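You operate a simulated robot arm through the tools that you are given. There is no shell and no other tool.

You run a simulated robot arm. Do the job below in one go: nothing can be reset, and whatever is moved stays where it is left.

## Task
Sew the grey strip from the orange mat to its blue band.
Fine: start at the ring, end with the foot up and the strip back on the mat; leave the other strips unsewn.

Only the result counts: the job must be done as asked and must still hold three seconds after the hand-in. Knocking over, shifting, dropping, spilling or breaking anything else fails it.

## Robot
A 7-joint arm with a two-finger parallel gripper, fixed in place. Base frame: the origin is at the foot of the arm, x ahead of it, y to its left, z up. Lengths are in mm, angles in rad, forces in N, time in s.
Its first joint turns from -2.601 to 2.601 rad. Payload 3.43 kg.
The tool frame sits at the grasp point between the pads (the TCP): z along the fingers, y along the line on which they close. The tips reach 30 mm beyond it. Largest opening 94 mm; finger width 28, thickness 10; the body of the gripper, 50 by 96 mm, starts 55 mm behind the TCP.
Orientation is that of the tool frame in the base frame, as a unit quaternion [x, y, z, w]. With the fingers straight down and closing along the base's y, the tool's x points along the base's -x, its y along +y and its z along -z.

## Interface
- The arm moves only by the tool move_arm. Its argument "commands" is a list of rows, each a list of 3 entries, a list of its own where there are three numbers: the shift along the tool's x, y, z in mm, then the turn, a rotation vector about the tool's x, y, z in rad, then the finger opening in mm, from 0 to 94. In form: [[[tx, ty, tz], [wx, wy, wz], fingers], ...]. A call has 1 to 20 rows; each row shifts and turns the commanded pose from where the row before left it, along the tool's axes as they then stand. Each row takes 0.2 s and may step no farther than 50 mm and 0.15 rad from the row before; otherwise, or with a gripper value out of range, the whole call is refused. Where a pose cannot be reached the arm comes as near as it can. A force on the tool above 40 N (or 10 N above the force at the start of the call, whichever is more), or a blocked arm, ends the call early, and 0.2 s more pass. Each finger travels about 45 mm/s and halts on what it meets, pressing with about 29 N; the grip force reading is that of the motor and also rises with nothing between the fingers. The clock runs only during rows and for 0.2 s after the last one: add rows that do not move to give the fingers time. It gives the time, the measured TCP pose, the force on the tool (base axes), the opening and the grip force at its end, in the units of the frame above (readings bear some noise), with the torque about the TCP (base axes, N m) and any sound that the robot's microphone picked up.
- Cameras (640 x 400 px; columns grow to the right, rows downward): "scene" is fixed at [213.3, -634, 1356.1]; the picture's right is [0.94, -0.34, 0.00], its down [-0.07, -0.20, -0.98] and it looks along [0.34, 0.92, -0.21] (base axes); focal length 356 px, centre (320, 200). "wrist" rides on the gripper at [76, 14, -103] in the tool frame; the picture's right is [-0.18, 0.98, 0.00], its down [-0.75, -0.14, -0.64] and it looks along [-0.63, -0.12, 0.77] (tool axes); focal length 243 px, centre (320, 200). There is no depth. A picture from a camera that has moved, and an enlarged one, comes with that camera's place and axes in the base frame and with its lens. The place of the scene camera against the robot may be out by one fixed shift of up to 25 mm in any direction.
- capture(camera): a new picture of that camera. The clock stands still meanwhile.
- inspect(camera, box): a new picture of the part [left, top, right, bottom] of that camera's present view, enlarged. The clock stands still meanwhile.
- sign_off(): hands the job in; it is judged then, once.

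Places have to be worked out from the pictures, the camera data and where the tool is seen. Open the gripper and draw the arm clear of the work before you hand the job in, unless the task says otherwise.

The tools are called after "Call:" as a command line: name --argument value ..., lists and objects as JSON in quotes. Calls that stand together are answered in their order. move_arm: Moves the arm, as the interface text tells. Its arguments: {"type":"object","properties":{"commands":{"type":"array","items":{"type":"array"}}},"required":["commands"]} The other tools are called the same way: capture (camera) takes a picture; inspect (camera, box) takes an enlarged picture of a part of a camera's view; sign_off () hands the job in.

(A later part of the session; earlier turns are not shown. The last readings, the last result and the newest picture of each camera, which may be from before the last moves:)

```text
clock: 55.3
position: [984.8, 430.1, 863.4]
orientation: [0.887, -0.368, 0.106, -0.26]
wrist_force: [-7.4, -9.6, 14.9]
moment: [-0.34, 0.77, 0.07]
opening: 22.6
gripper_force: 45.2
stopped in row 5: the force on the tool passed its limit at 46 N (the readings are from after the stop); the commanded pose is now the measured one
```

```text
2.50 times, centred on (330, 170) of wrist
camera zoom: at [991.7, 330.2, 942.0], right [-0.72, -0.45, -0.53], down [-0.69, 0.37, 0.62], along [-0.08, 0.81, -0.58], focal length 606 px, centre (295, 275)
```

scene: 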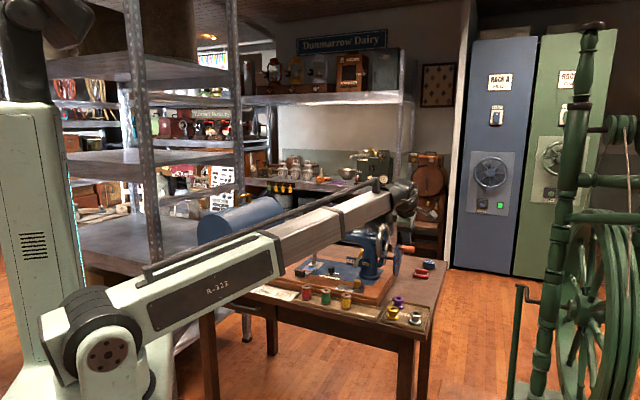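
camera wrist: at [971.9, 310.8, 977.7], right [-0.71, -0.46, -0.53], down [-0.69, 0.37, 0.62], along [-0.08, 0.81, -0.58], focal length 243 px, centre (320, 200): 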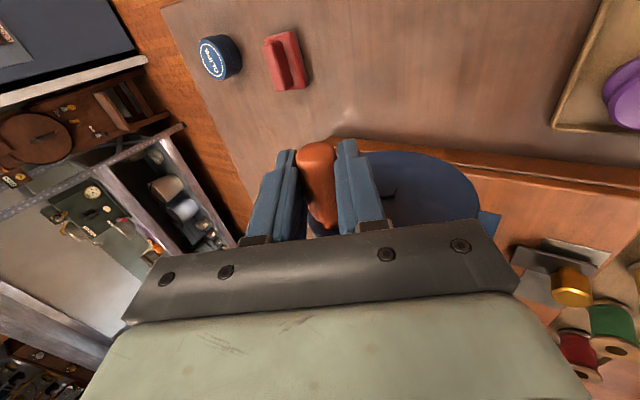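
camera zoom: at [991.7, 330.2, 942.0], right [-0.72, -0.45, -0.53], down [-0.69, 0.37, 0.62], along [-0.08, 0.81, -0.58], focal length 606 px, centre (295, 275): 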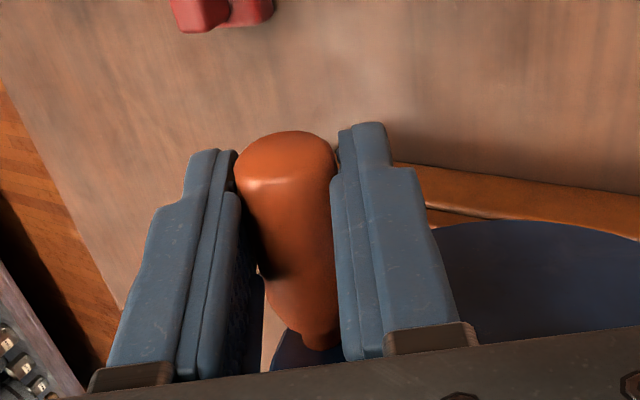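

Measured points fit a circle centred (956, 858), R≈44.8, so geometry is right, but tangential resistance rose at about 7°. I check the scene for the needle, strip and anything touching.

Call:
inspect --camera "scene" --box '[280, 200, 440, 300]'

Call:
inspect --camera "scene" --box '[380, 210, 430, 270]'

Call:
capture --camera "wrist"

```text
4.00 times, centred on (360, 250) of scene
camera zoom: at [213.3, -634.0, 1356.1], right [0.94, -0.34, 0.0], down [-0.07, -0.2, -0.98], along [0.34, 0.92, -0.21], focal length 1426 px, centre (160, 0)
```

zoom: 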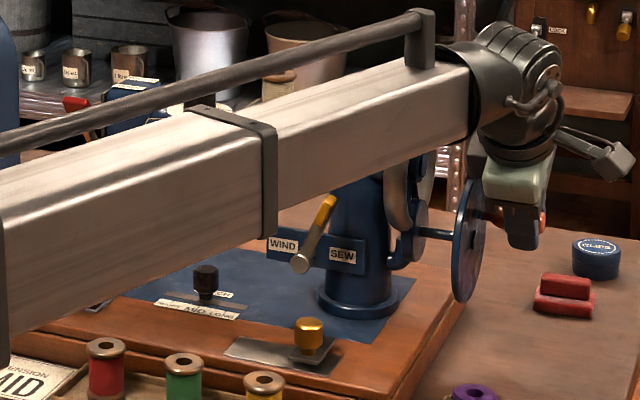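

```text
6.67 times, centred on (405, 240) of scene
camera zoom: at [213.3, -634.0, 1356.1], right [0.94, -0.34, 0.0], down [-0.07, -0.2, -0.98], along [0.34, 0.92, -0.21], focal length 2376 px, centre (-247, -67)
```

zoom: 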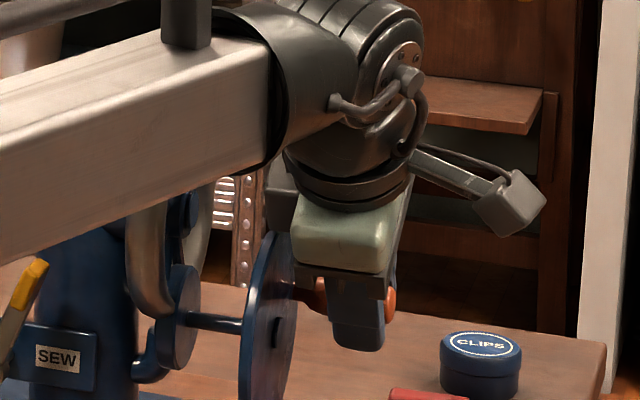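

```text
taken
camera wrist: at [991.7, 330.2, 942.0], right [-0.72, -0.45, -0.53], down [-0.69, 0.37, 0.62], along [-0.08, 0.81, -0.58], focal length 243 px, centre (320, 200)
```

wrist: 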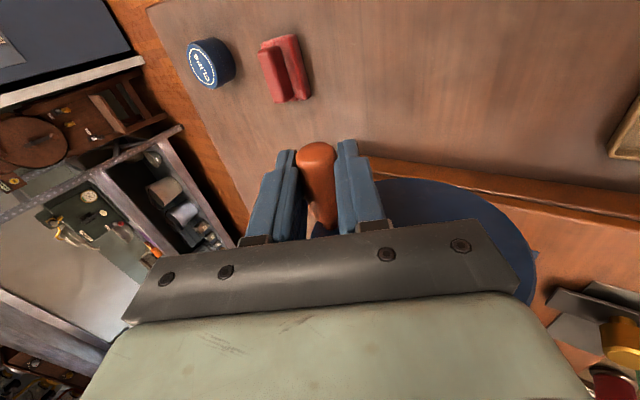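

Nothing else appears to touch. I continue in smaller, slower steps to see whether the resistance is just load (needle/feed) and passes.

Call:
move_arm --commands '[[[0, 1.3, 2.4], [0, 0, 0], 14], [[0, 0, 0], [0, 0, 0], 14], [[0, 1.4, 2.3], [0, 0, 0], 14], [[0, 0, 0], [0, 0, 0], 14]]'

```text
clock: 55.8
position: [985.0, 431.7, 862.8]
orientation: [0.886, -0.369, 0.108, -0.262]
wrist_force: [-7.5, -7.1, 11.1]
moment: [-0.54, 0.46, -0.17]
opening: 22.8
gripper_force: 45.2
stopped in row 2: the force on the tool passed its limit at 41 N (the readings are from after the stop); the commanded pose is now the measured one
```

The stop is hard. In the last enlarged view, a dark block on the back side of my gripper sits right on top of the crank disc, so it's my own gripper touching the disc rather than the mechanism. I release the handle, back straight out, and will re-approach with the tool leaned outward away from the disc.

Call:
move_arm --commands '[[[0, 0, 0], [0, 0, 0], 30], [[0, 0, 0], [0, 0, 0], 45], [[0, 0, 0], [0, 0, 0], 50], [[0, 0, -20], [0, 0, 0], 50], [[0, 0, -30], [0, 0, 0], 50], [[0, 0, -30], [0, 0, 0], 50], [[0, 0, -30], [0, 0, 0], 50], [[0, 0, 0], [0, 0, 0], 50]]'

Call:
capture --camera "wrist"

Call:
inspect --camera "scene" --box '[370, 200, 450, 290]'

```text
clock: 57.6
position: [943.7, 389.4, 952.6]
orientation: [0.886, -0.369, 0.106, -0.26]
wrist_force: [0.6, -0.3, -0.4]
moment: [0.02, -0.01, 0.0]
opening: 50.2
gripper_force: 0.0
```

```text
taken
camera wrist: at [949.7, 288.7, 1032.0], right [-0.72, -0.45, -0.53], down [-0.69, 0.37, 0.62], along [-0.08, 0.81, -0.58], focal length 243 px, centre (320, 200)
```

wrist: 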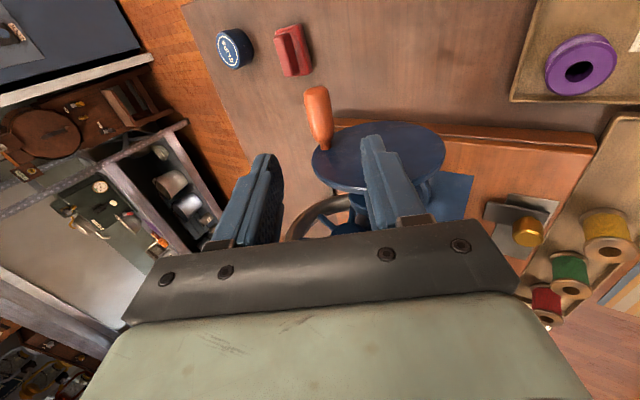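

```text
4.44 times, centred on (410, 245) of scene
camera zoom: at [213.3, -634.0, 1356.1], right [0.94, -0.34, 0.0], down [-0.07, -0.2, -0.98], along [0.34, 0.92, -0.21], focal length 1584 px, centre (-80, 0)
```

zoom: 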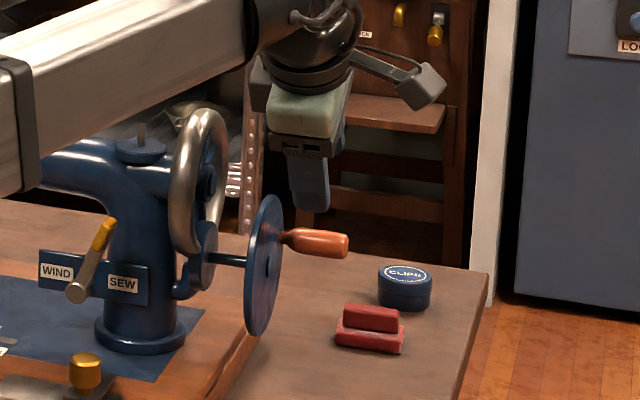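

The dark block on the gripper's inner side clearly overlaps the disc's plane, so I'll grip farther out with an outward lean. First I check the needle and strip, if the forearm leaves them visible.

Call:
inspect --camera "scene" --box '[270, 205, 350, 290]'

Call:
inspect --camera "wrist" --box '[250, 70, 450, 230]'

```text
4.71 times, centred on (310, 248) of scene
camera zoom: at [213.3, -634.0, 1356.1], right [0.94, -0.34, 0.0], down [-0.07, -0.2, -0.98], along [0.34, 0.92, -0.21], focal length 1677 px, centre (367, -24)
```

zoom: 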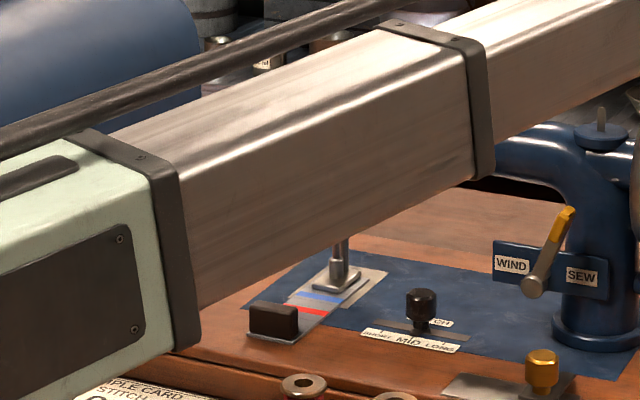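

```text
2.50 times, centred on (350, 150) of wrist
camera zoom: at [949.7, 288.7, 1032.0], right [-0.72, -0.45, -0.53], down [-0.69, 0.37, 0.62], along [-0.08, 0.81, -0.58], focal length 606 px, centre (245, 325)
```

zoom: 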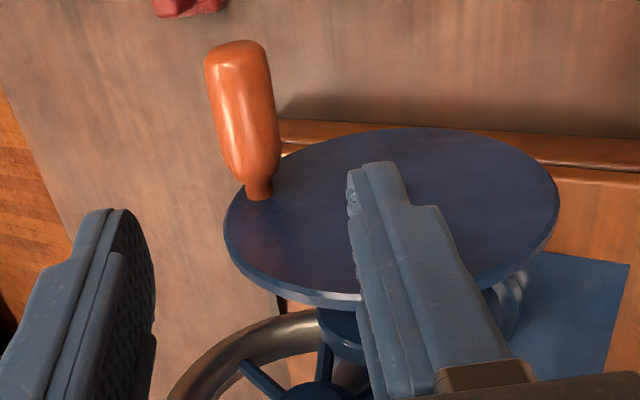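

I take a tight enlargement of the foot, which is visible just under the forearm.

Call:
inspect --camera "scene" --box '[300, 250, 332, 280]'

```text
13.33 times, centred on (316, 265) of scene
camera zoom: at [213.3, -634.0, 1356.1], right [0.94, -0.34, 0.0], down [-0.07, -0.2, -0.98], along [0.34, 0.92, -0.21], focal length 4753 px, centre (373, -667)
```

zoom: 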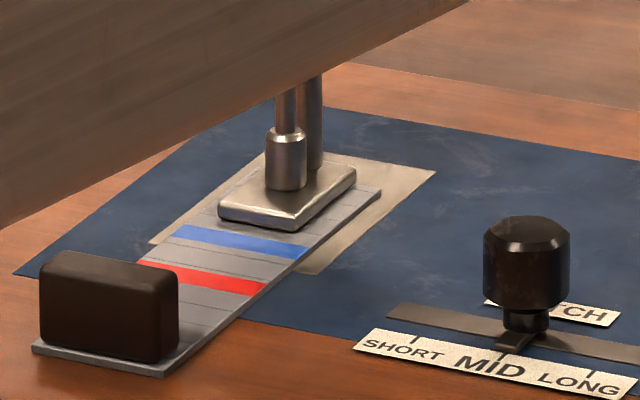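

The strip looks to have fed about 2 mm in the right direction (toward the back), so this crank direction is correct. I shift outward to a≈419 and set the new orientation: more pitch (0.75) and a 0.25 rad outward lean.

Call:
move_arm --commands '[[[27, 0, 0], [0, 0, 0], 50], [[0, 0, 0], [0.092, 0, 0], 50], [[0, 0, 0], [0.092, 0, 0], 50], [[0, 0, 0], [0, -0.125, 0], 50], [[0, 0, 0], [0, -0.125, 0], 50], [[0, 0, 0], [0, 0, 0], 50]]'

Call:
capture --camera "wrist"

Call:
inspect --camera "scene" --box '[370, 190, 450, 280]'

```text
clock: 59.0
position: [963.2, 369.9, 952.2]
orientation: [0.869, -0.312, 0.031, -0.383]
wrist_force: [0.3, 0.0, -0.8]
moment: [-0.04, 0.0, 0.02]
opening: 50.1
gripper_force: 0.1
```

```text
taken
camera wrist: at [987.2, 254.3, 1002.1], right [-0.66, -0.4, -0.64], down [-0.72, 0.08, 0.69], along [-0.22, 0.91, -0.34], focal length 243 px, centre (320, 200)
```

wrist: 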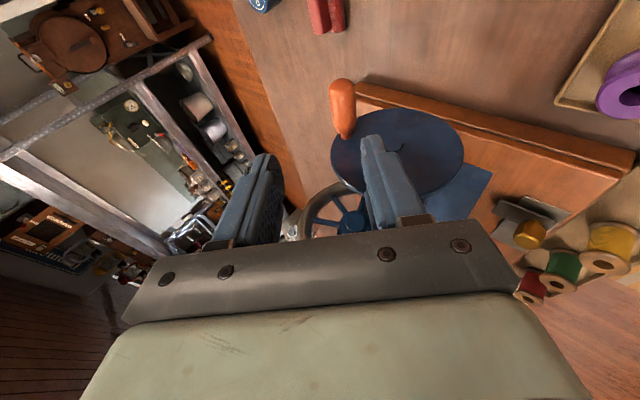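

```text
4.44 times, centred on (410, 235) of scene
camera zoom: at [213.3, -634.0, 1356.1], right [0.94, -0.34, 0.0], down [-0.07, -0.2, -0.98], along [0.34, 0.92, -0.21], focal length 1584 px, centre (-80, 44)
```

zoom: 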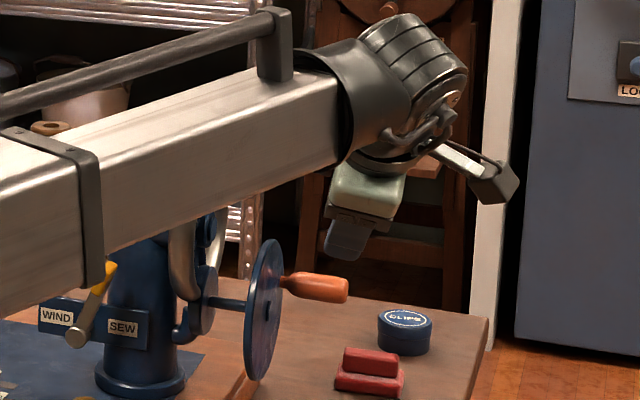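

Orientation as planned. I move to the stand-off for the handle's present place (1005, 855) and check alignment.

Call:
move_arm --commands '[[[3.4, 10.6, 12.8], [0, 0, 0], 50], [[3.3, 10.6, 12.8], [0, 0, 0], 50], [[0, 0, 0], [0, 0, 0], 50]]'

Call:
inspect --camera "wrist" --box '[240, 60, 440, 220]'

```text
clock: 59.8
position: [964.4, 371.9, 920.8]
orientation: [0.869, -0.311, 0.032, -0.383]
wrist_force: [0.1, 0.9, 0.5]
moment: [0.02, 0.0, 0.0]
opening: 49.9
gripper_force: 0.1
```

```text
2.50 times, centred on (340, 140) of wrist
camera zoom: at [989.4, 256.4, 969.1], right [-0.66, -0.4, -0.64], down [-0.72, 0.08, 0.69], along [-0.22, 0.91, -0.34], focal length 606 px, centre (270, 350)
```

zoom: 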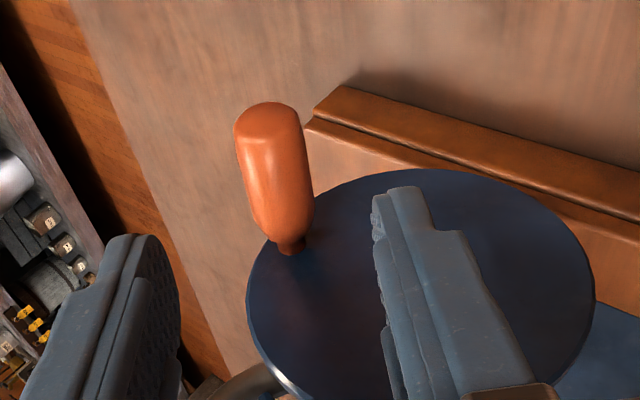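

The handle lies on the tool axis within about 1 mm. I advance 80 mm and close.

Call:
move_arm --commands '[[[0, 0, 25], [0, 0, 0], 50], [[0, 0, 25], [0, 0, 0], 50], [[0, 0, 20], [0, 0, 0], 50], [[0, 0, 10], [0, 0, 0], 50], [[0, 0, 0], [0, 0, 0], 38], [[0, 0, 0], [0, 0, 0], 28], [[0, 0, 0], [0, 0, 0], 18], [[0, 0, 0], [0, 0, 0], 14], [[0, 0, 0], [0, 0, 0], 14]]'

Call:
inspect --camera "wrist" --box '[240, 80, 440, 240]'

Call:
inspect --camera "scene" --box '[370, 210, 440, 280]'

```text
clock: 61.8
position: [987.9, 424.1, 863.6]
orientation: [0.87, -0.31, 0.032, -0.382]
wrist_force: [-3.7, -1.7, -2.7]
moment: [-0.23, -0.14, 0.23]
opening: 22.4
gripper_force: 45.1
```

```text
2.50 times, centred on (340, 160) of wrist
camera zoom: at [1012.1, 307.6, 913.4], right [-0.66, -0.4, -0.64], down [-0.72, 0.08, 0.69], along [-0.22, 0.91, -0.34], focal length 606 px, centre (270, 300)
```

zoom: 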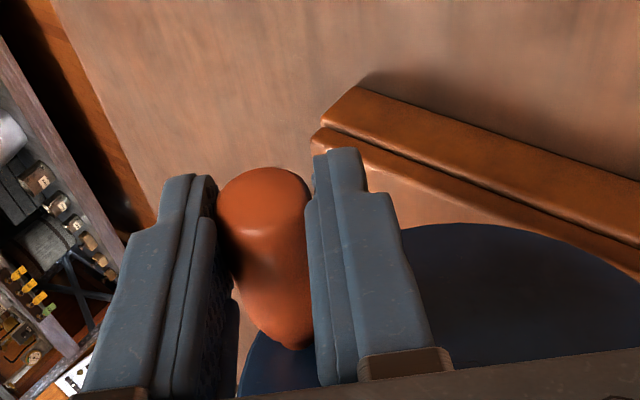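

```text
5.71 times, centred on (405, 245) of scene
camera zoom: at [213.3, -634.0, 1356.1], right [0.94, -0.34, 0.0], down [-0.07, -0.2, -0.98], along [0.34, 0.92, -0.21], focal length 2037 px, centre (-166, -57)
```

zoom: 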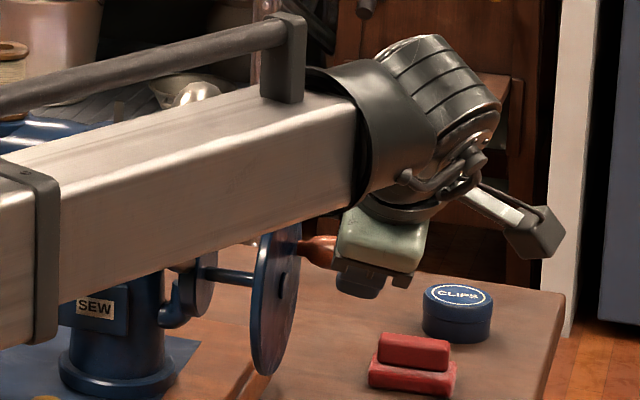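

Gripped again at a≈399, and the gripper body is now clear of the disc. In TCP terms the orbit centre is (954.8, 856.6), R 44.8, present angle 9°. I crank on to about -35° and check force.

Call:
move_arm --commands '[[[1.1, 3.4, 4.2], [0, 0, 0], 14], [[1.1, 3.4, 4.2], [0, 0, 0], 14], [[0.85, 4.8, 3.2], [0, 0, 0], 14], [[0.85, 4.8, 3.2], [0, 0, 0], 14], [[0.5, 5.5, 1.9], [0, 0, 0], 14], [[0.5, 5.5, 1.9], [0, 0, 0], 14], [[0, 0, 0], [0, 0, 0], 14]]'

```text
clock: 63.4
position: [983.0, 419.6, 830.2]
orientation: [0.869, -0.311, 0.031, -0.383]
wrist_force: [0.3, 12.6, -7.0]
moment: [-0.23, -0.3, -0.18]
opening: 22.6
gripper_force: 44.7
```

The crank passed the earlier stop with only small forces (about 10 N). I continue through the bottom of the circle to -125°.

Call:
move_arm --commands '[[[0.26, 11.65, 0.82], [0, 0, 0], 14], [[-0.5, 11.53, -2.13], [0, 0, 0], 14], [[-1.22, 10.49, -4.9], [0, 0, 0], 14], [[-1.87, 8.87, -7.42], [0, 0, 0], 14], [[-2.38, 6.6, -9.33], [0, 0, 0], 14], [[-2.75, 3.88, -10.71], [0, 0, 0], 14], [[0, 0, 0], [0, 0, 0], 14]]'

Call:
inspect --camera "scene" --box '[270, 220, 350, 290]'

Call:
inspect --camera "scene" --box '[370, 200, 450, 290]'

```text
clock: 64.6
position: [947.5, 383.0, 810.7]
orientation: [0.871, -0.311, 0.031, -0.379]
wrist_force: [1.0, -2.0, -7.5]
moment: [0.14, 0.32, 0.1]
opening: 22.6
gripper_force: 44.5
stopped in row 5: the force on the tool passed its limit at 44 N (the readings are from after the stop); the commanded pose is now the measured one
```

```text
5.71 times, centred on (310, 255) of scene
camera zoom: at [213.3, -634.0, 1356.1], right [0.94, -0.34, 0.0], down [-0.07, -0.2, -0.98], along [0.34, 0.92, -0.21], focal length 2037 px, centre (377, -114)
```

zoom: 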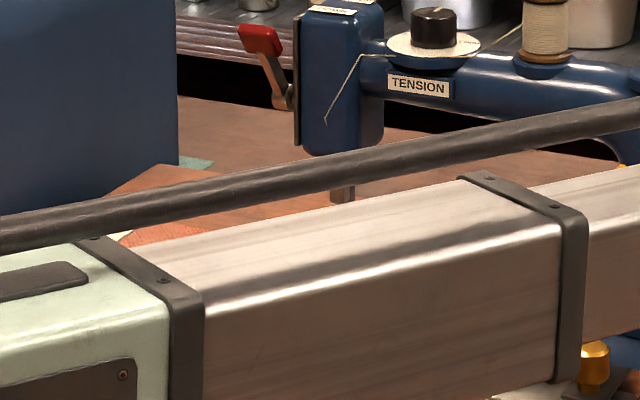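

```text
4.44 times, centred on (410, 245) of scene
camera zoom: at [213.3, -634.0, 1356.1], right [0.94, -0.34, 0.0], down [-0.07, -0.2, -0.98], along [0.34, 0.92, -0.21], focal length 1584 px, centre (-80, 0)
```

zoom: 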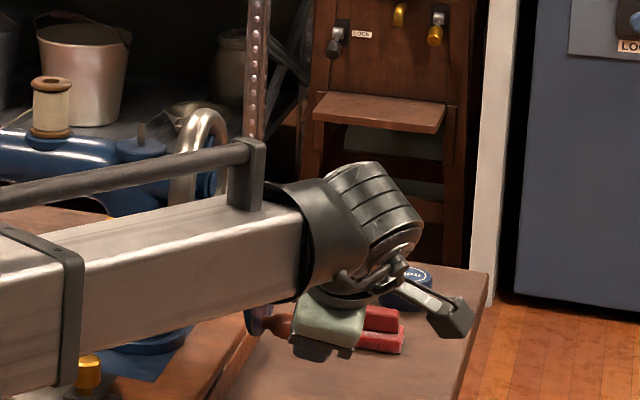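

The stop again fits a radius mismatch: refitting gives centre (953.0, 855.2), R≈46.1 in TCP terms. I continue on that circle in half-size steps to -180°.

Call:
move_arm --commands '[[[-1.3, 2.6, -5.1], [0, 0, 0], 14], [[-1.4, 2.1, -5.3], [0, 0, 0], 14], [[-1.5, 1.3, -5.7], [0, 0, 0], 14], [[-1.5, 0.6, -5.8], [0, 0, 0], 14], [[-1.5, -0.3, -5.8], [0, 0, 0], 14], [[-1.5, -0.9, -5.8], [0, 0, 0], 14], [[-1.4, -1.8, -5.6], [0, 0, 0], 14], [[-1.4, -2.5, -5.3], [0, 0, 0], 14], [[-1.3, -3.2, -4.9], [0, 0, 0], 14], [[-1.2, -3.8, -4.5], [0, 0, 0], 14], [[0, 0, 0], [0, 0, 0], 14]]'

```text
clock: 65.6
position: [930.9, 367.7, 821.2]
orientation: [0.873, -0.311, 0.03, -0.375]
wrist_force: [1.5, -4.2, -0.2]
moment: [0.47, 0.51, 0.39]
opening: 22.7
gripper_force: 45.2
stopped in row 5: the force on the tool passed its limit at 42 N (the readings are from after the stop); the commanded pose is now the measured one
```

Peak force again ended the move near -135°, with little residual force afterward. I look at the grip and the disc to see what is binding.

Call:
capture --camera "wrist"

Call:
inspect --camera "wrist" --box '[240, 60, 440, 240]'

Call:
inspect --camera "scene" --box '[380, 225, 440, 285]'

```text
taken
camera wrist: at [956.3, 251.6, 871.0], right [-0.66, -0.41, -0.63], down [-0.72, 0.09, 0.69], along [-0.23, 0.91, -0.35], focal length 243 px, centre (320, 200)
```

wrist: 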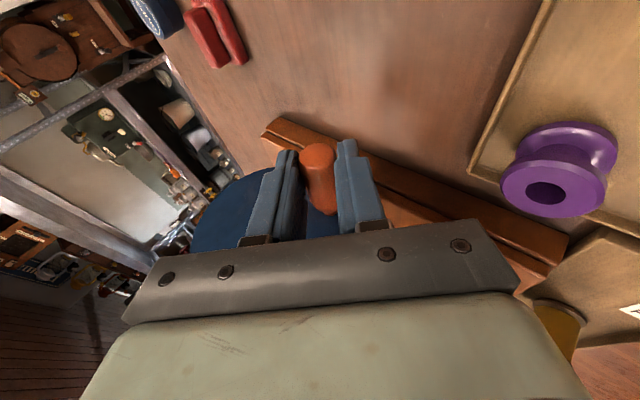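

```text
2.22 times, centred on (340, 150) of wrist
camera zoom: at [956.3, 251.6, 871.0], right [-0.66, -0.41, -0.63], down [-0.72, 0.09, 0.69], along [-0.23, 0.91, -0.35], focal length 539 px, centre (276, 311)
```

zoom: 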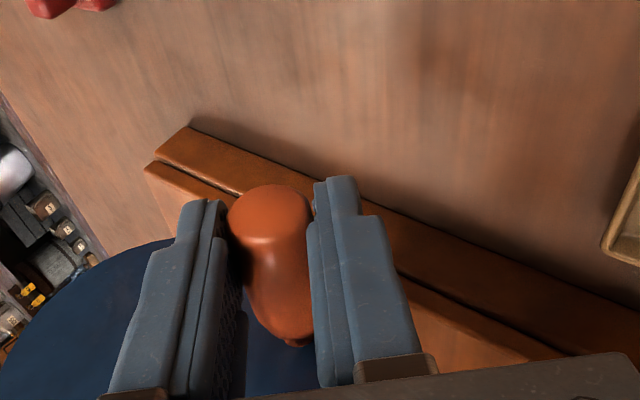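

```text
6.67 times, centred on (410, 255) of scene
camera zoom: at [213.3, -634.0, 1356.1], right [0.94, -0.34, 0.0], down [-0.07, -0.2, -0.98], along [0.34, 0.92, -0.21], focal length 2376 px, centre (-280, -167)
```

zoom: 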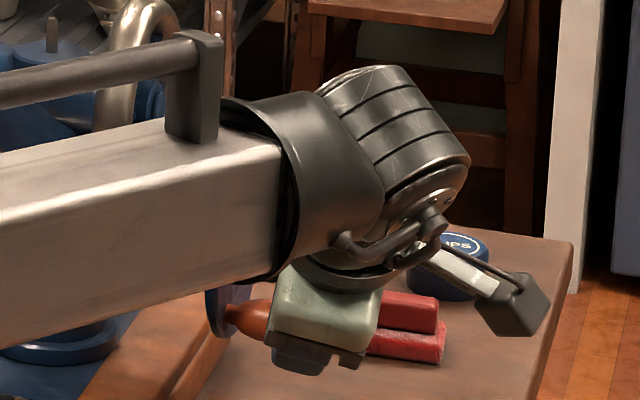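

Re-deriving the orbit from the low-force positions (where clamping fixes the handle exactly along the closing axis) gives axis H=(959.4, 847.1), R≈48, so my path was about 2.7 mm too tight here. I continue on the corrected circle with a lighter clamp command, in half steps.

Call:
move_arm --commands '[[[-1.6, -0.3, -6.4], [0, 0, 0], 20], [[-1.7, -0.6, -6.5], [0, 0, 0], 20], [[-1.5, -1.9, -5.8], [0, 0, 0], 20], [[-1.45, -2.55, -5.57], [0, 0, 0], 20], [[-1.3, -3.4, -5.1], [0, 0, 0], 20], [[-1.26, -3.93, -4.7], [0, 0, 0], 20], [[-1.05, -4.6, -4.1], [0, 0, 0], 20], [[-0.98, -5.06, -3.58], [0, 0, 0], 20], [[0, 0, 0], [0, 0, 0], 20]]'

```text
clock: 67.0
position: [919.9, 355.8, 852.0]
orientation: [0.873, -0.311, 0.028, -0.374]
wrist_force: [0.6, -6.3, -1.3]
moment: [0.34, 0.52, 0.17]
opening: 22.4
gripper_force: 45.3
stopped in row 6: the force on the tool passed its limit at 41 N (the readings are from after the stop); the commanded pose is now the measured one
```

The handle stayed exactly on the H=(959.4, 847.1), R=48 circle, but it lags, which suggests speed-dependent load. I go at half that speed from about -173° to -240°.

Call:
move_arm --commands '[[[-0.54, -1.77, -2.1], [0, 0, 0], 18], [[-0.54, -1.77, -2.1], [0, 0, 0], 18], [[-0.5, -2.37, -1.97], [0, 0, 0], 18], [[-0.5, -2.37, -1.97], [0, 0, 0], 18], [[-0.5, -2.37, -1.97], [0, 0, 0], 18], [[-0.5, -2.37, -1.97], [0, 0, 0], 18], [[-0.33, -2.83, -1.3], [0, 0, 0], 18], [[-0.33, -2.83, -1.3], [0, 0, 0], 18], [[-0.33, -2.83, -1.3], [0, 0, 0], 18], [[-0.33, -2.83, -1.3], [0, 0, 0], 18], [[-0.13, -3.09, -0.53], [0, 0, 0], 18], [[-0.13, -3.09, -0.53], [0, 0, 0], 18], [[-0.13, -3.09, -0.53], [0, 0, 0], 18], [[-0.13, -3.09, -0.53], [0, 0, 0], 18], [[0.07, -3.12, 0.22], [0, 0, 0], 18], [[0.07, -3.12, 0.22], [0, 0, 0], 18], [[0.07, -3.12, 0.22], [0, 0, 0], 18], [[0.07, -3.12, 0.22], [0, 0, 0], 18]]'

```text
clock: 70.8
position: [937.2, 372.2, 898.5]
orientation: [0.872, -0.311, 0.031, -0.376]
wrist_force: [-3.6, -10.9, 17.6]
moment: [0.11, 0.01, -0.26]
opening: 22.6
gripper_force: 45.1
```

At slow speed it runs without trouble. Let me see how far the strip has fed so far.

Call:
inspect --camera "scene" --box '[300, 250, 332, 280]'

Call:
inspect --camera "scene" --box '[270, 205, 390, 290]'

```text
13.33 times, centred on (316, 265) of scene
camera zoom: at [213.3, -634.0, 1356.1], right [0.94, -0.34, 0.0], down [-0.07, -0.2, -0.98], along [0.34, 0.92, -0.21], focal length 4753 px, centre (373, -667)
```

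zoom: 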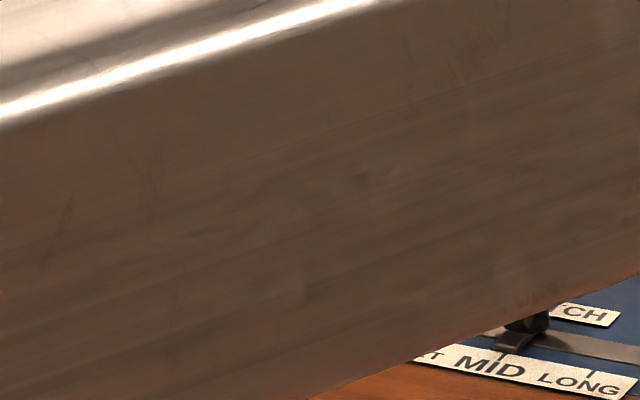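

```text
4.71 times, centred on (330, 248) of scene
camera zoom: at [213.3, -634.0, 1356.1], right [0.94, -0.34, 0.0], down [-0.07, -0.2, -0.98], along [0.34, 0.92, -0.21], focal length 1677 px, centre (273, -24)
```

zoom: 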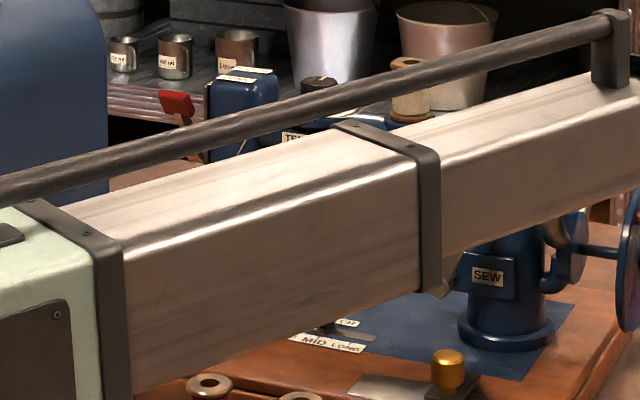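

The forearm hides the strip at this position; it will be visible again with the handle at the back. I continue over the top at a slightly faster pace, to about 30° at the back.

Call:
move_arm --commands '[[[0.37, -3.93, 1.38], [0, 0, 0], 18], [[0.37, -3.93, 1.38], [0, 0, 0], 18], [[0.37, -3.93, 1.38], [0, 0, 0], 18], [[0.6, -3.4, 2.32], [0, 0, 0], 18], [[0.6, -3.4, 2.32], [0, 0, 0], 18], [[0.6, -3.4, 2.32], [0, 0, 0], 18], [[0.79, -2.68, 3.08], [0, 0, 0], 18], [[0.79, -2.68, 3.08], [0, 0, 0], 18], [[0.79, -2.68, 3.08], [0, 0, 0], 18], [[0.94, -1.77, 3.67], [0, 0, 0], 18], [[0.94, -1.77, 3.67], [0, 0, 0], 18], [[0.94, -1.77, 3.67], [0, 0, 0], 18], [[1.02, -0.7, 3.99], [0, 0, 0], 18], [[1.02, -0.7, 3.99], [0, 0, 0], 18], [[1.02, -0.7, 3.99], [0, 0, 0], 18], [[1.03, 0.34, 4.03], [0, 0, 0], 18], [[1.03, 0.34, 4.03], [0, 0, 0], 18], [[1.03, 0.34, 4.03], [0, 0, 0], 18]]'

Call:
inspect --camera "scene" --box '[290, 235, 350, 285]'

```text
clock: 74.6
position: [982.6, 417.7, 880.2]
orientation: [0.873, -0.312, 0.03, -0.374]
wrist_force: [1.2, -2.2, -0.6]
moment: [-0.41, -0.39, -1.12]
opening: 22.5
gripper_force: 44.9
```

```text
8.00 times, centred on (320, 260) of scene
camera zoom: at [213.3, -634.0, 1356.1], right [0.94, -0.34, 0.0], down [-0.07, -0.2, -0.98], along [0.34, 0.92, -0.21], focal length 2852 px, centre (320, -280)
```

zoom: 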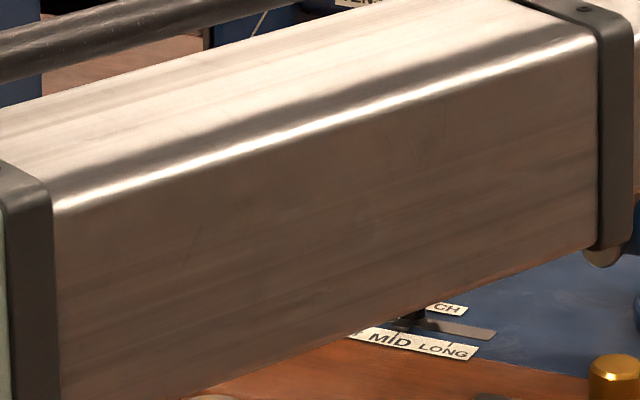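

One full turn is nearly complete. I release and back off upward to measure how much the strip has fed.

Call:
move_arm --commands '[[[0, 0, 0], [0, 0, 0], 35], [[0, 0, 0], [0, 0, 0], 50], [[0, 0, 0], [0, 0, 0], 50], [[0, 0, -30], [0, 0, 0], 50], [[0, 0, -30], [0, 0, 0], 50], [[0, 0, -30], [0, 0, 0], 50], [[0, -25, -20], [0, 0, 0], 50], [[0, -25, -20], [0, 0, 0], 50], [[0, 0, 0], [0, 0, 0], 50]]'

Call:
inspect --camera "scene" --box '[300, 250, 332, 280]'

Call:
inspect --camera "wrist" --box '[240, 60, 460, 240]'

```text
clock: 76.6
position: [970.5, 364.8, 1008.7]
orientation: [0.873, -0.311, 0.031, -0.375]
wrist_force: [0.2, -0.2, 0.0]
moment: [0.02, 0.0, 0.01]
opening: 50.1
gripper_force: 0.0
```

```text
13.33 times, centred on (316, 265) of scene
camera zoom: at [213.3, -634.0, 1356.1], right [0.94, -0.34, 0.0], down [-0.07, -0.2, -0.98], along [0.34, 0.92, -0.21], focal length 4753 px, centre (373, -667)
```

zoom: 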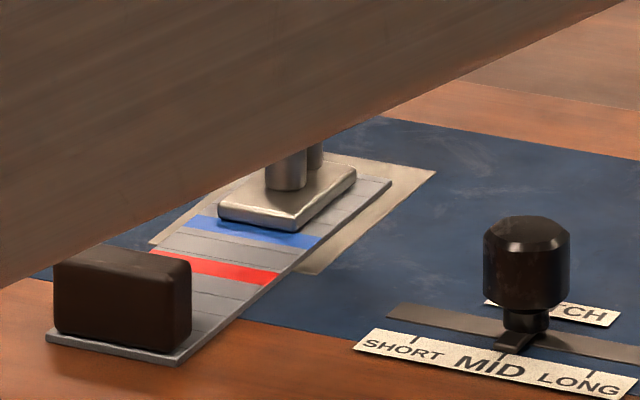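

```text
2.22 times, centred on (350, 150) of wrist
camera zoom: at [995.3, 248.8, 1059.5], right [-0.66, -0.41, -0.63], down [-0.72, 0.09, 0.69], along [-0.23, 0.91, -0.36], focal length 539 px, centre (253, 311)
```

zoom: 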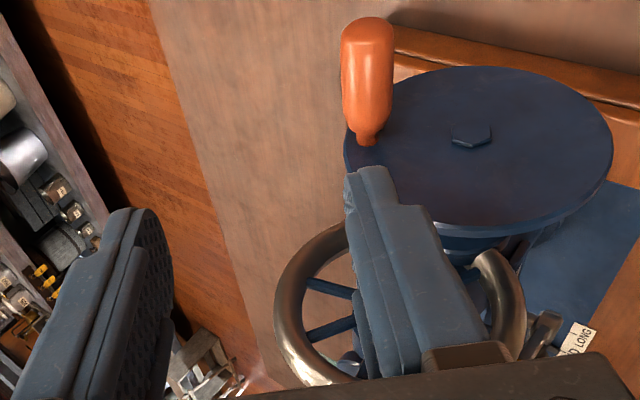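

The strip has fed about 11 mm for 1.2 turns (about 9.3 mm per turn), so roughly 2.5 more turns bring the blue band to the needle. I zoom on the strip's emerging end to look for stitches.

Call:
inspect --camera "scene" --box '[316, 258, 328, 270]'

Call:
inspect --camera "scene" --box '[308, 258, 338, 278]'

```text
16.00 times, centred on (322, 264) of scene
camera zoom: at [213.3, -634.0, 1356.1], right [0.94, -0.34, 0.0], down [-0.07, -0.2, -0.98], along [0.34, 0.92, -0.21], focal length 5703 px, centre (288, -824)
```

zoom: 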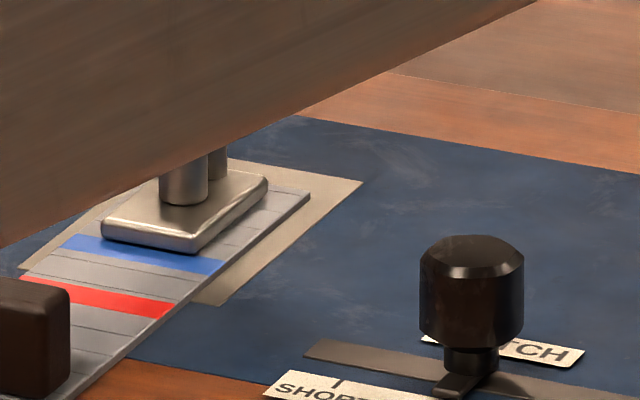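

```text
16.00 times, centred on (323, 268) of scene
camera zoom: at [213.3, -634.0, 1356.1], right [0.94, -0.34, 0.0], down [-0.07, -0.2, -0.98], along [0.34, 0.92, -0.21], focal length 5703 px, centre (272, -888)
```

zoom: 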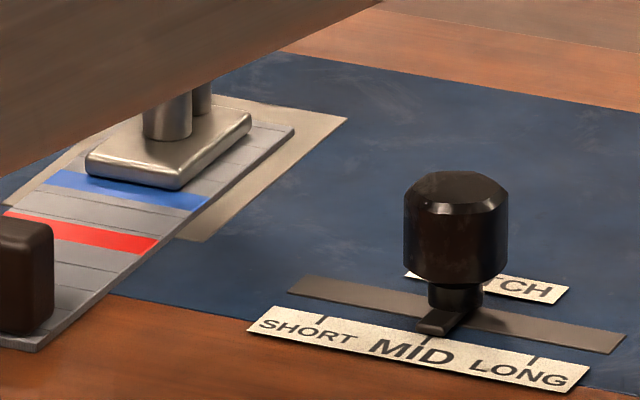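

No stitches show beyond the foot, as expected if sewing began under the needle. I return along the same path and re-grip the handle.

Call:
move_arm --commands '[[[0, 25, 20], [0, 0, 0], 50], [[0, 25, 20], [0, 0, 0], 50], [[0, 0, 30], [0, 0, 0], 50], [[0, 0, 30], [0, 0, 0], 50], [[0, 0, 30], [0, 0, 0], 50], [[0, 0, 0], [0, 0, 0], 38], [[0, 0, 0], [0, 0, 0], 28], [[0, 0, 0], [0, 0, 0], 20], [[0, 0, 0], [0, 0, 0], 18], [[0, 0, 0], [0, 0, 0], 18]]'

```text
clock: 78.8
position: [980.5, 420.1, 881.2]
orientation: [0.873, -0.311, 0.029, -0.375]
wrist_force: [0.8, 2.6, 0.0]
moment: [0.16, 0.13, -0.42]
opening: 22.4
gripper_force: 44.9
```

Gripped at about 24°, forces low. I crank on at 7.5° per row down to -90°.

Call:
move_arm --commands '[[[0.87, 1.47, 3.4], [0, 0, 0], 18], [[0.87, 1.47, 3.4], [0, 0, 0], 18], [[1.26, 3.57, 4.96], [0, 0, 0], 18], [[1.26, 3.57, 4.96], [0, 0, 0], 18], [[0.99, 4.76, 3.92], [0, 0, 0], 18], [[0.99, 4.76, 3.92], [0, 0, 0], 18], [[0.65, 5.67, 2.6], [0, 0, 0], 18], [[0.65, 5.67, 2.6], [0, 0, 0], 18], [[0.25, 6.17, 1.04], [0, 0, 0], 18], [[0.25, 6.17, 1.04], [0, 0, 0], 18], [[-0.14, 6.25, -0.46], [0, 0, 0], 18], [[-0.14, 6.25, -0.46], [0, 0, 0], 18], [[-0.55, 5.9, -2.05], [0, 0, 0], 18], [[-0.55, 5.9, -2.05], [0, 0, 0], 18], [[-0.91, 5.12, -3.45], [0, 0, 0], 18], [[-0.91, 5.12, -3.45], [0, 0, 0], 18]]'

```text
clock: 80.5
position: [982.4, 421.2, 838.5]
orientation: [0.873, -0.31, 0.028, -0.375]
wrist_force: [2.0, 7.9, -4.2]
moment: [-0.22, -0.28, -0.64]
opening: 22.6
gripper_force: 44.8
stopped in row 8: the force on the tool passed its limit at 41 N (the readings are from after the stop); the commanded pose is now the measured one
```

That speed is just over the force limit, so the load is speed-dependent. I use 6° per row (about 25 mm/s) from -25° to -145°.

Call:
move_arm --commands '[[[0.397, 4.71, 1.6], [0, 0, 0], 18], [[0.271, 4.855, 1.119], [0, 0, 0], 18], [[0.143, 4.95, 0.622], [0, 0, 0], 18], [[0.013, 4.99, 0.118], [0, 0, 0], 18], [[-0.117, 4.975, -0.387], [0, 0, 0], 18], [[-0.246, 4.906, -0.888], [0, 0, 0], 18], [[-0.372, 4.783, -1.379], [0, 0, 0], 18], [[-0.494, 4.608, -1.855], [0, 0, 0], 18], [[-0.611, 4.382, -2.311], [0, 0, 0], 18], [[-0.721, 4.108, -2.741], [0, 0, 0], 18], [[-0.823, 3.79, -3.142], [0, 0, 0], 18], [[-0.916, 3.429, -3.508], [0, 0, 0], 18], [[-0.999, 3.031, -3.835], [0, 0, 0], 18], [[-1.071, 2.6, -4.121], [0, 0, 0], 18], [[-1.131, 2.141, -4.361], [0, 0, 0], 18], [[-1.179, 1.658, -4.554], [0, 0, 0], 18], [[-1.214, 1.157, -4.697], [0, 0, 0], 18], [[-1.236, 0.7, -4.788], [0, 0, 0], 18], [[-1.244, 0.2, -4.827], [0, 0, 0], 18], [[-1.239, -0.4, -4.812], [0, 0, 0], 18]]'

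```text
clock: 84.7
position: [921.1, 361.0, 833.2]
orientation: [0.873, -0.31, 0.027, -0.375]
wrist_force: [-20.8, -1.1, -8.9]
moment: [-0.05, 0.39, 0.01]
opening: 22.5
gripper_force: 45.0
```

No stop; small outward force shows R≈48.4. I continue from -145° over the front to -265° (top), with a small outward correction.

Call:
move_arm --commands '[[[-1.235, -0.13, -4.805], [0, 0, 0], 18], [[-1.202, -1.444, -4.685], [0, 0, 0], 18], [[-1.156, -1.942, -4.514], [0, 0, 0], 18], [[-1.098, -2.419, -4.293], [0, 0, 0], 18], [[-1.027, -2.87, -4.024], [0, 0, 0], 18], [[-0.945, -3.289, -3.712], [0, 0, 0], 18], [[-0.853, -3.672, -3.359], [0, 0, 0], 18], [[-0.751, -4.015, -2.97], [0, 0, 0], 18], [[-0.641, -4.314, -2.547], [0, 0, 0], 18], [[-0.525, -4.565, -2.097], [0, 0, 0], 18], [[-0.402, -4.767, -1.624], [0, 0, 0], 18], [[-0.275, -4.916, -1.133], [0, 0, 0], 18], [[-0.145, -5.012, -0.63], [0, 0, 0], 18], [[-0.013, -5.052, -0.119], [0, 0, 0], 18], [[0.119, -5.038, 0.392], [0, 0, 0], 18], [[0.249, -4.968, 0.9], [0, 0, 0], 18], [[0.377, -4.843, 1.397], [0, 0, 0], 18], [[0.5, -4.666, 1.879], [0, 0, 0], 18], [[0.619, -4.437, 2.34], [0, 0, 0], 18], [[0.73, -4.16, 2.776], [0, 0, 0], 18]]'

```text
clock: 88.9
position: [947.6, 386.2, 907.2]
orientation: [0.873, -0.311, 0.028, -0.375]
wrist_force: [-10.1, 13.1, -18.7]
moment: [0.12, 0.43, -0.19]
opening: 22.5
gripper_force: 45.4
```

Going well. I continue from the top (-263°) down the back to -383°.

Call:
move_arm --commands '[[[0.793, -3.972, 3.023], [0, 0, 0], 18], [[0.891, -3.623, 3.409], [0, 0, 0], 18], [[0.979, -3.235, 3.756], [0, 0, 0], 18], [[1.057, -2.812, 4.063], [0, 0, 0], 18], [[1.123, -2.357, 4.325], [0, 0, 0], 18], [[1.176, -1.877, 4.539], [0, 0, 0], 18], [[1.217, -1.376, 4.704], [0, 0, 0], 18], [[1.245, -0.86, 4.818], [0, 0, 0], 18], [[1.258, -0.335, 4.878], [0, 0, 0], 18], [[1.258, 0.194, 4.886], [0, 0, 0], 18], [[1.245, 0.721, 4.839], [0, 0, 0], 18], [[1.217, 1.24, 4.739], [0, 0, 0], 18], [[1.176, 1.745, 4.588], [0, 0, 0], 18], [[1.123, 2.231, 4.387], [0, 0, 0], 18], [[1.057, 2.693, 4.137], [0, 0, 0], 18], [[0.979, 3.125, 3.842], [0, 0, 0], 18], [[0.891, 3.524, 3.505], [0, 0, 0], 18], [[0.793, 3.883, 3.129], [0, 0, 0], 18], [[0.686, 4.2, 2.72], [0, 0, 0], 18], [[0.572, 4.471, 2.28], [0, 0, 0], 18]]'

```text
clock: 90.8
position: [973.7, 411.3, 894.1]
orientation: [0.875, -0.31, 0.025, -0.372]
wrist_force: [0.2, 2.8, -1.8]
moment: [-0.14, -0.17, -0.63]
opening: 22.6
gripper_force: 45.3
stopped in row 9: the force on the tool passed its limit at 41 N (the readings are from after the stop); the commanded pose is now the measured one
```

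The stop was a small radius mismatch at 45°. Combining with the opposite side gives H=(958.3, 846.7), R=47.3. I continue on the refined circle from -315° to -435°.

Call:
move_arm --commands '[[[1.262, -0.02, 4.793], [0, 0, 0], 18], [[1.253, 0.497, 4.77], [0, 0, 0], 18], [[1.23, 1.009, 4.695], [0, 0, 0], 18], [[1.194, 1.511, 4.569], [0, 0, 0], 18], [[1.145, 1.996, 4.392], [0, 0, 0], 18], [[1.083, 2.459, 4.168], [0, 0, 0], 18], [[1.009, 2.895, 3.897], [0, 0, 0], 18], [[0.924, 3.3, 3.584], [0, 0, 0], 18], [[0.83, 3.668, 3.232], [0, 0, 0], 18], [[0.726, 3.997, 2.844], [0, 0, 0], 18], [[0.614, 4.281, 2.425], [0, 0, 0], 18], [[0.495, 4.518, 1.98], [0, 0, 0], 18], [[0.371, 4.705, 1.513], [0, 0, 0], 18], [[0.243, 4.841, 1.029], [0, 0, 0], 18], [[0.112, 4.923, 0.534], [0, 0, 0], 18], [[-0.02, 4.951, 0.034], [0, 0, 0], 18], [[-0.152, 4.925, -0.468], [0, 0, 0], 18], [[-0.282, 4.846, -0.964], [0, 0, 0], 18], [[-0.409, 4.713, -1.449], [0, 0, 0], 18], [[-0.531, 4.529, -1.919], [0, 0, 0], 18]]'

```text
clock: 92.7
position: [986.5, 424.0, 857.2]
orientation: [0.873, -0.311, 0.025, -0.374]
wrist_force: [3.4, 4.2, 1.2]
moment: [0.19, 0.12, 0.05]
opening: 22.5
gripper_force: 44.9
stopped in row 9: the force on the tool passed its limit at 40 N (the readings are from after the stop); the commanded pose is now the measured one
```

Load is a little higher on this descending side. I continue at 5° per row from about 2° to -98°.

Call:
move_arm --commands '[[[0.767, 2.812, 2.915], [0, 0, 0], 18], [[0.7, 3.064, 2.666], [0, 0, 0], 18], [[0.629, 3.293, 2.398], [0, 0, 0], 18], [[0.553, 3.496, 2.112], [0, 0, 0], 18], [[0.472, 3.674, 1.809], [0, 0, 0], 18], [[0.388, 3.823, 1.493], [0, 0, 0], 18], [[0.301, 3.943, 1.165], [0, 0, 0], 18], [[0.212, 4.033, 0.828], [0, 0, 0], 18], [[0.121, 4.092, 0.486], [0, 0, 0], 18], [[0.029, 4.121, 0.139], [0, 0, 0], 18], [[-0.063, 4.117, -0.208], [0, 0, 0], 18], [[-0.154, 4.083, -0.555], [0, 0, 0], 18], [[-0.244, 4.017, -0.897], [0, 0, 0], 18], [[-0.333, 3.921, -1.231], [0, 0, 0], 18], [[-0.419, 3.795, -1.557], [0, 0, 0], 18], [[-0.502, 3.64, -1.871], [0, 0, 0], 18], [[-0.581, 3.458, -2.17], [0, 0, 0], 18], [[-0.655, 3.249, -2.454], [0, 0, 0], 18], [[-0.725, 3.016, -2.718], [0, 0, 0], 18], [[-0.789, 2.759, -2.961], [0, 0, 0], 18]]'

```text
clock: 96.9
position: [945.8, 384.2, 811.5]
orientation: [0.874, -0.309, 0.027, -0.375]
wrist_force: [-7.1, 12.1, 20.3]
moment: [0.38, -0.03, -0.22]
opening: 22.6
gripper_force: 45.1
```

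At -99° as predicted. I continue up the front side to about -219°.

Call:
move_arm --commands '[[[-1.028, 2.914, -3.862], [0, 0, 0], 18], [[-1.1, 2.48, -4.136], [0, 0, 0], 18], [[-1.159, 2.3, -4.363], [0, 0, 0], 18], [[-1.206, 1.8, -4.543], [0, 0, 0], 18], [[-1.24, 1.037, -4.674], [0, 0, 0], 18], [[-1.26, 0.526, -4.753], [0, 0, 0], 18], [[-1.266, 0.009, -4.78], [0, 0, 0], 18], [[-1.258, -0.508, -4.755], [0, 0, 0], 18], [[-1.237, -1.02, -4.677], [0, 0, 0], 18], [[-1.202, -1.52, -4.549], [0, 0, 0], 18], [[-1.154, -2.004, -4.37], [0, 0, 0], 18], [[-1.093, -2.466, -4.144], [0, 0, 0], 18], [[-1.02, -2.9, -3.872], [0, 0, 0], 18], [[-0.936, -3.303, -3.558], [0, 0, 0], 18], [[-0.842, -3.67, -3.204], [0, 0, 0], 18], [[-0.739, -3.996, -2.816], [0, 0, 0], 18], [[-0.627, -4.279, -2.397], [0, 0, 0], 18], [[-0.509, -4.515, -1.952], [0, 0, 0], 18], [[-0.385, -4.701, -1.485], [0, 0, 0], 18], [[-0.257, -4.836, -1.002], [0, 0, 0], 18]]'

```text
clock: 101.1
position: [925.0, 362.3, 887.1]
orientation: [0.873, -0.31, 0.026, -0.375]
wrist_force: [-12.1, -11.0, 12.2]
moment: [-0.1, 0.0, -0.52]
opening: 22.5
gripper_force: 45.3
```

On track (-217.5°; about 1035° total). I continue over the top to about -325°.

Call:
move_arm --commands '[[[-0.156, -4.904, -0.624], [0, 0, 0], 18], [[-0.024, -4.944, -0.125], [0, 0, 0], 18], [[0.108, -4.931, 0.375], [0, 0, 0], 18], [[0.239, -4.863, 0.871], [0, 0, 0], 18], [[0.368, -4.742, 1.358], [0, 0, 0], 18], [[0.493, -4.569, 1.829], [0, 0, 0], 18], [[0.612, -4.346, 2.281], [0, 0, 0], 18], [[0.724, -4.076, 2.707], [0, 0, 0], 18], [[0.829, -3.761, 3.104], [0, 0, 0], 18], [[0.924, -3.405, 3.467], [0, 0, 0], 18], [[1.01, -3.011, 3.792], [0, 0, 0], 18], [[1.084, -2.584, 4.075], [0, 0, 0], 18], [[1.146, -2.129, 4.314], [0, 0, 0], 18], [[1.196, -1.651, 4.506], [0, 0, 0], 18], [[1.233, -1.154, 4.648], [0, 0, 0], 18], [[1.256, -0.645, 4.739], [0, 0, 0], 18], [[1.266, -0.13, 4.779], [0, 0, 0], 18], [[1.261, 0.388, 4.765], [0, 0, 0], 18]]'

```text
clock: 104.9
position: [981.6, 418.2, 882.0]
orientation: [0.873, -0.311, 0.027, -0.375]
wrist_force: [25.4, 15.8, 15.4]
moment: [0.93, 0.21, -0.04]
opening: 22.7
gripper_force: 44.8
```

Outward force here shows R nearer 48.3. I correct by 1.5 mm and continue at 5° per row down the back to about -65°.

Call:
move_arm --commands '[[[1.059, -0.77, 4.006], [0, 0, 0], 18], [[1.038, 1.089, 3.929], [0, 0, 0], 18], [[1.009, 1.44, 3.823], [0, 0, 0], 18], [[0.972, 1.779, 3.687], [0, 0, 0], 18], [[0.928, 2.105, 3.523], [0, 0, 0], 18], [[0.877, 2.414, 3.332], [0, 0, 0], 18], [[0.819, 2.706, 3.116], [0, 0, 0], 18], [[0.755, 2.976, 2.876], [0, 0, 0], 18], [[0.685, 3.224, 2.615], [0, 0, 0], 18], [[0.61, 3.448, 2.333], [0, 0, 0], 18], [[0.53, 3.645, 2.034], [0, 0, 0], 18], [[0.447, 3.815, 1.719], [0, 0, 0], 18], [[0.36, 3.955, 1.391], [0, 0, 0], 18], [[0.27, 4.066, 1.053], [0, 0, 0], 18], [[0.178, 4.145, 0.706], [0, 0, 0], 18], [[0.085, 4.193, 0.355], [0, 0, 0], 18], [[-0.009, 4.209, 0], [0, 0, 0], 18], [[-0.103, 4.193, -0.355], [0, 0, 0], 18], [[-0.196, 4.145, -0.706], [0, 0, 0], 18], [[-0.288, 4.066, -1.053], [0, 0, 0], 18]]'

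```text
clock: 109.1
position: [965.8, 404.5, 815.1]
orientation: [0.873, -0.31, 0.027, -0.374]
wrist_force: [-7.5, -6.2, 20.6]
moment: [0.1, -0.1, -0.58]
opening: 22.7
gripper_force: 44.7
```

About 1243° turned so far (about 31 mm fed expected). I release and retreat to inspect the strip before the last part.

Call:
move_arm --commands '[[[0, 0, 0], [0, 0, 0], 35], [[0, 0, 0], [0, 0, 0], 50], [[0, 0, 0], [0, 0, 0], 50], [[0, 0, -30], [0, 0, 0], 50], [[0, 0, -30], [0, 0, 0], 50], [[0, 0, -30], [0, 0, 0], 50], [[0, -35, -30], [0, 0, 0], 50], [[0, -35, -30], [0, 0, 0], 50], [[0, -35, -30], [0, 0, 0], 50], [[0, 0, 0], [0, 0, 0], 50]]'

Call:
inspect --camera "scene" --box '[300, 250, 332, 280]'

Call:
inspect --camera "wrist" --box '[240, 60, 460, 240]'

```text
clock: 111.3
position: [973.2, 346.4, 1011.9]
orientation: [0.874, -0.311, 0.026, -0.374]
wrist_force: [-1.0, -0.3, -0.3]
moment: [0.0, 0.0, 0.01]
opening: 50.1
gripper_force: 0.1
```

```text
13.33 times, centred on (316, 265) of scene
camera zoom: at [213.3, -634.0, 1356.1], right [0.94, -0.34, 0.0], down [-0.07, -0.2, -0.98], along [0.34, 0.92, -0.21], focal length 4753 px, centre (373, -667)
```

zoom: 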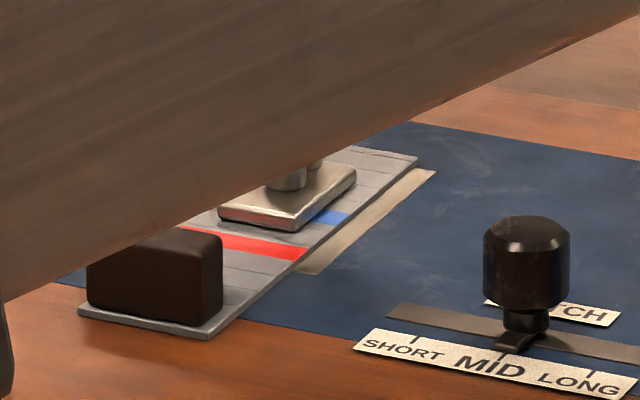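

```text
2.22 times, centred on (350, 150) of wrist
camera zoom: at [998.1, 231.2, 1062.8], right [-0.66, -0.42, -0.62], down [-0.71, 0.09, 0.7], along [-0.23, 0.91, -0.35], focal length 539 px, centre (253, 311)
```

zoom: 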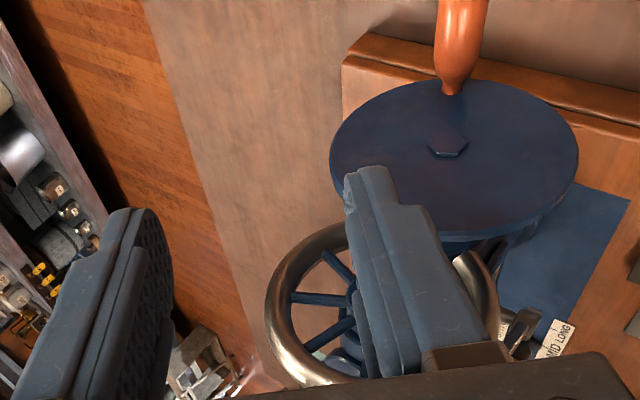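

Measured against its corners the strip has fed about 30–31 mm, so about 4–5 mm remain, which fits finishing at exactly four turns, with the handle back at its starting angle (needle up). I return and re-grip.

Call:
move_arm --commands '[[[0, 35, 30], [0, 0, 0], 50], [[0, 35, 30], [0, 0, 0], 50], [[0, 35, 30], [0, 0, 0], 50], [[0, 0, 30], [0, 0, 0], 50], [[0, 0, 30], [0, 0, 0], 50], [[0, 0, 30], [0, 0, 0], 50], [[0, 0, 0], [0, 0, 0], 38], [[0, 0, 0], [0, 0, 0], 28], [[0, 0, 0], [0, 0, 0], 20], [[0, 0, 0], [0, 0, 0], 18], [[0, 0, 0], [0, 0, 0], 18]]'

```text
clock: 113.7
position: [966.4, 404.1, 812.9]
orientation: [0.874, -0.31, 0.026, -0.373]
wrist_force: [0.1, 0.5, 4.7]
moment: [0.19, 0.13, -0.41]
opening: 22.4
gripper_force: 44.6
```

Gripped at about -67°. I continue along the bottom and up the front to -187°.

Call:
move_arm --commands '[[[-0.494, 4.703, -1.792], [0, 0, 0], 18], [[-0.615, 4.484, -2.257], [0, 0, 0], 18], [[-0.73, 4.215, -2.698], [0, 0, 0], 18], [[-0.836, 3.9, -3.11], [0, 0, 0], 18], [[-0.934, 3.543, -3.487], [0, 0, 0], 18], [[-1.021, 3.147, -3.826], [0, 0, 0], 18], [[-1.097, 2.716, -4.123], [0, 0, 0], 18], [[-1.161, 2.256, -4.375], [0, 0, 0], 18], [[-1.212, 1.77, -4.58], [0, 0, 0], 18], [[-1.25, 1.266, -4.733], [0, 0, 0], 18], [[-1.274, 0.747, -4.834], [0, 0, 0], 18], [[-1.285, 0.22, -4.883], [0, 0, 0], 18], [[-1.281, -0.308, -4.878], [0, 0, 0], 18], [[-1.263, -0.834, -4.82], [0, 0, 0], 18], [[-1.231, -1.351, -4.708], [0, 0, 0], 18], [[-1.186, -1.853, -4.545], [0, 0, 0], 18], [[-1.128, -2.334, -4.331], [0, 0, 0], 18], [[-1.058, -2.79, -4.069], [0, 0, 0], 18], [[-0.976, -3.215, -3.764], [0, 0, 0], 18], [[-0.883, -3.606, -3.414], [0, 0, 0], 18]]'

```text
clock: 117.9
position: [918.1, 356.9, 862.5]
orientation: [0.873, -0.31, 0.027, -0.375]
wrist_force: [-1.4, 5.1, -0.5]
moment: [0.73, 0.67, 0.36]
opening: 22.7
gripper_force: 45.0
```

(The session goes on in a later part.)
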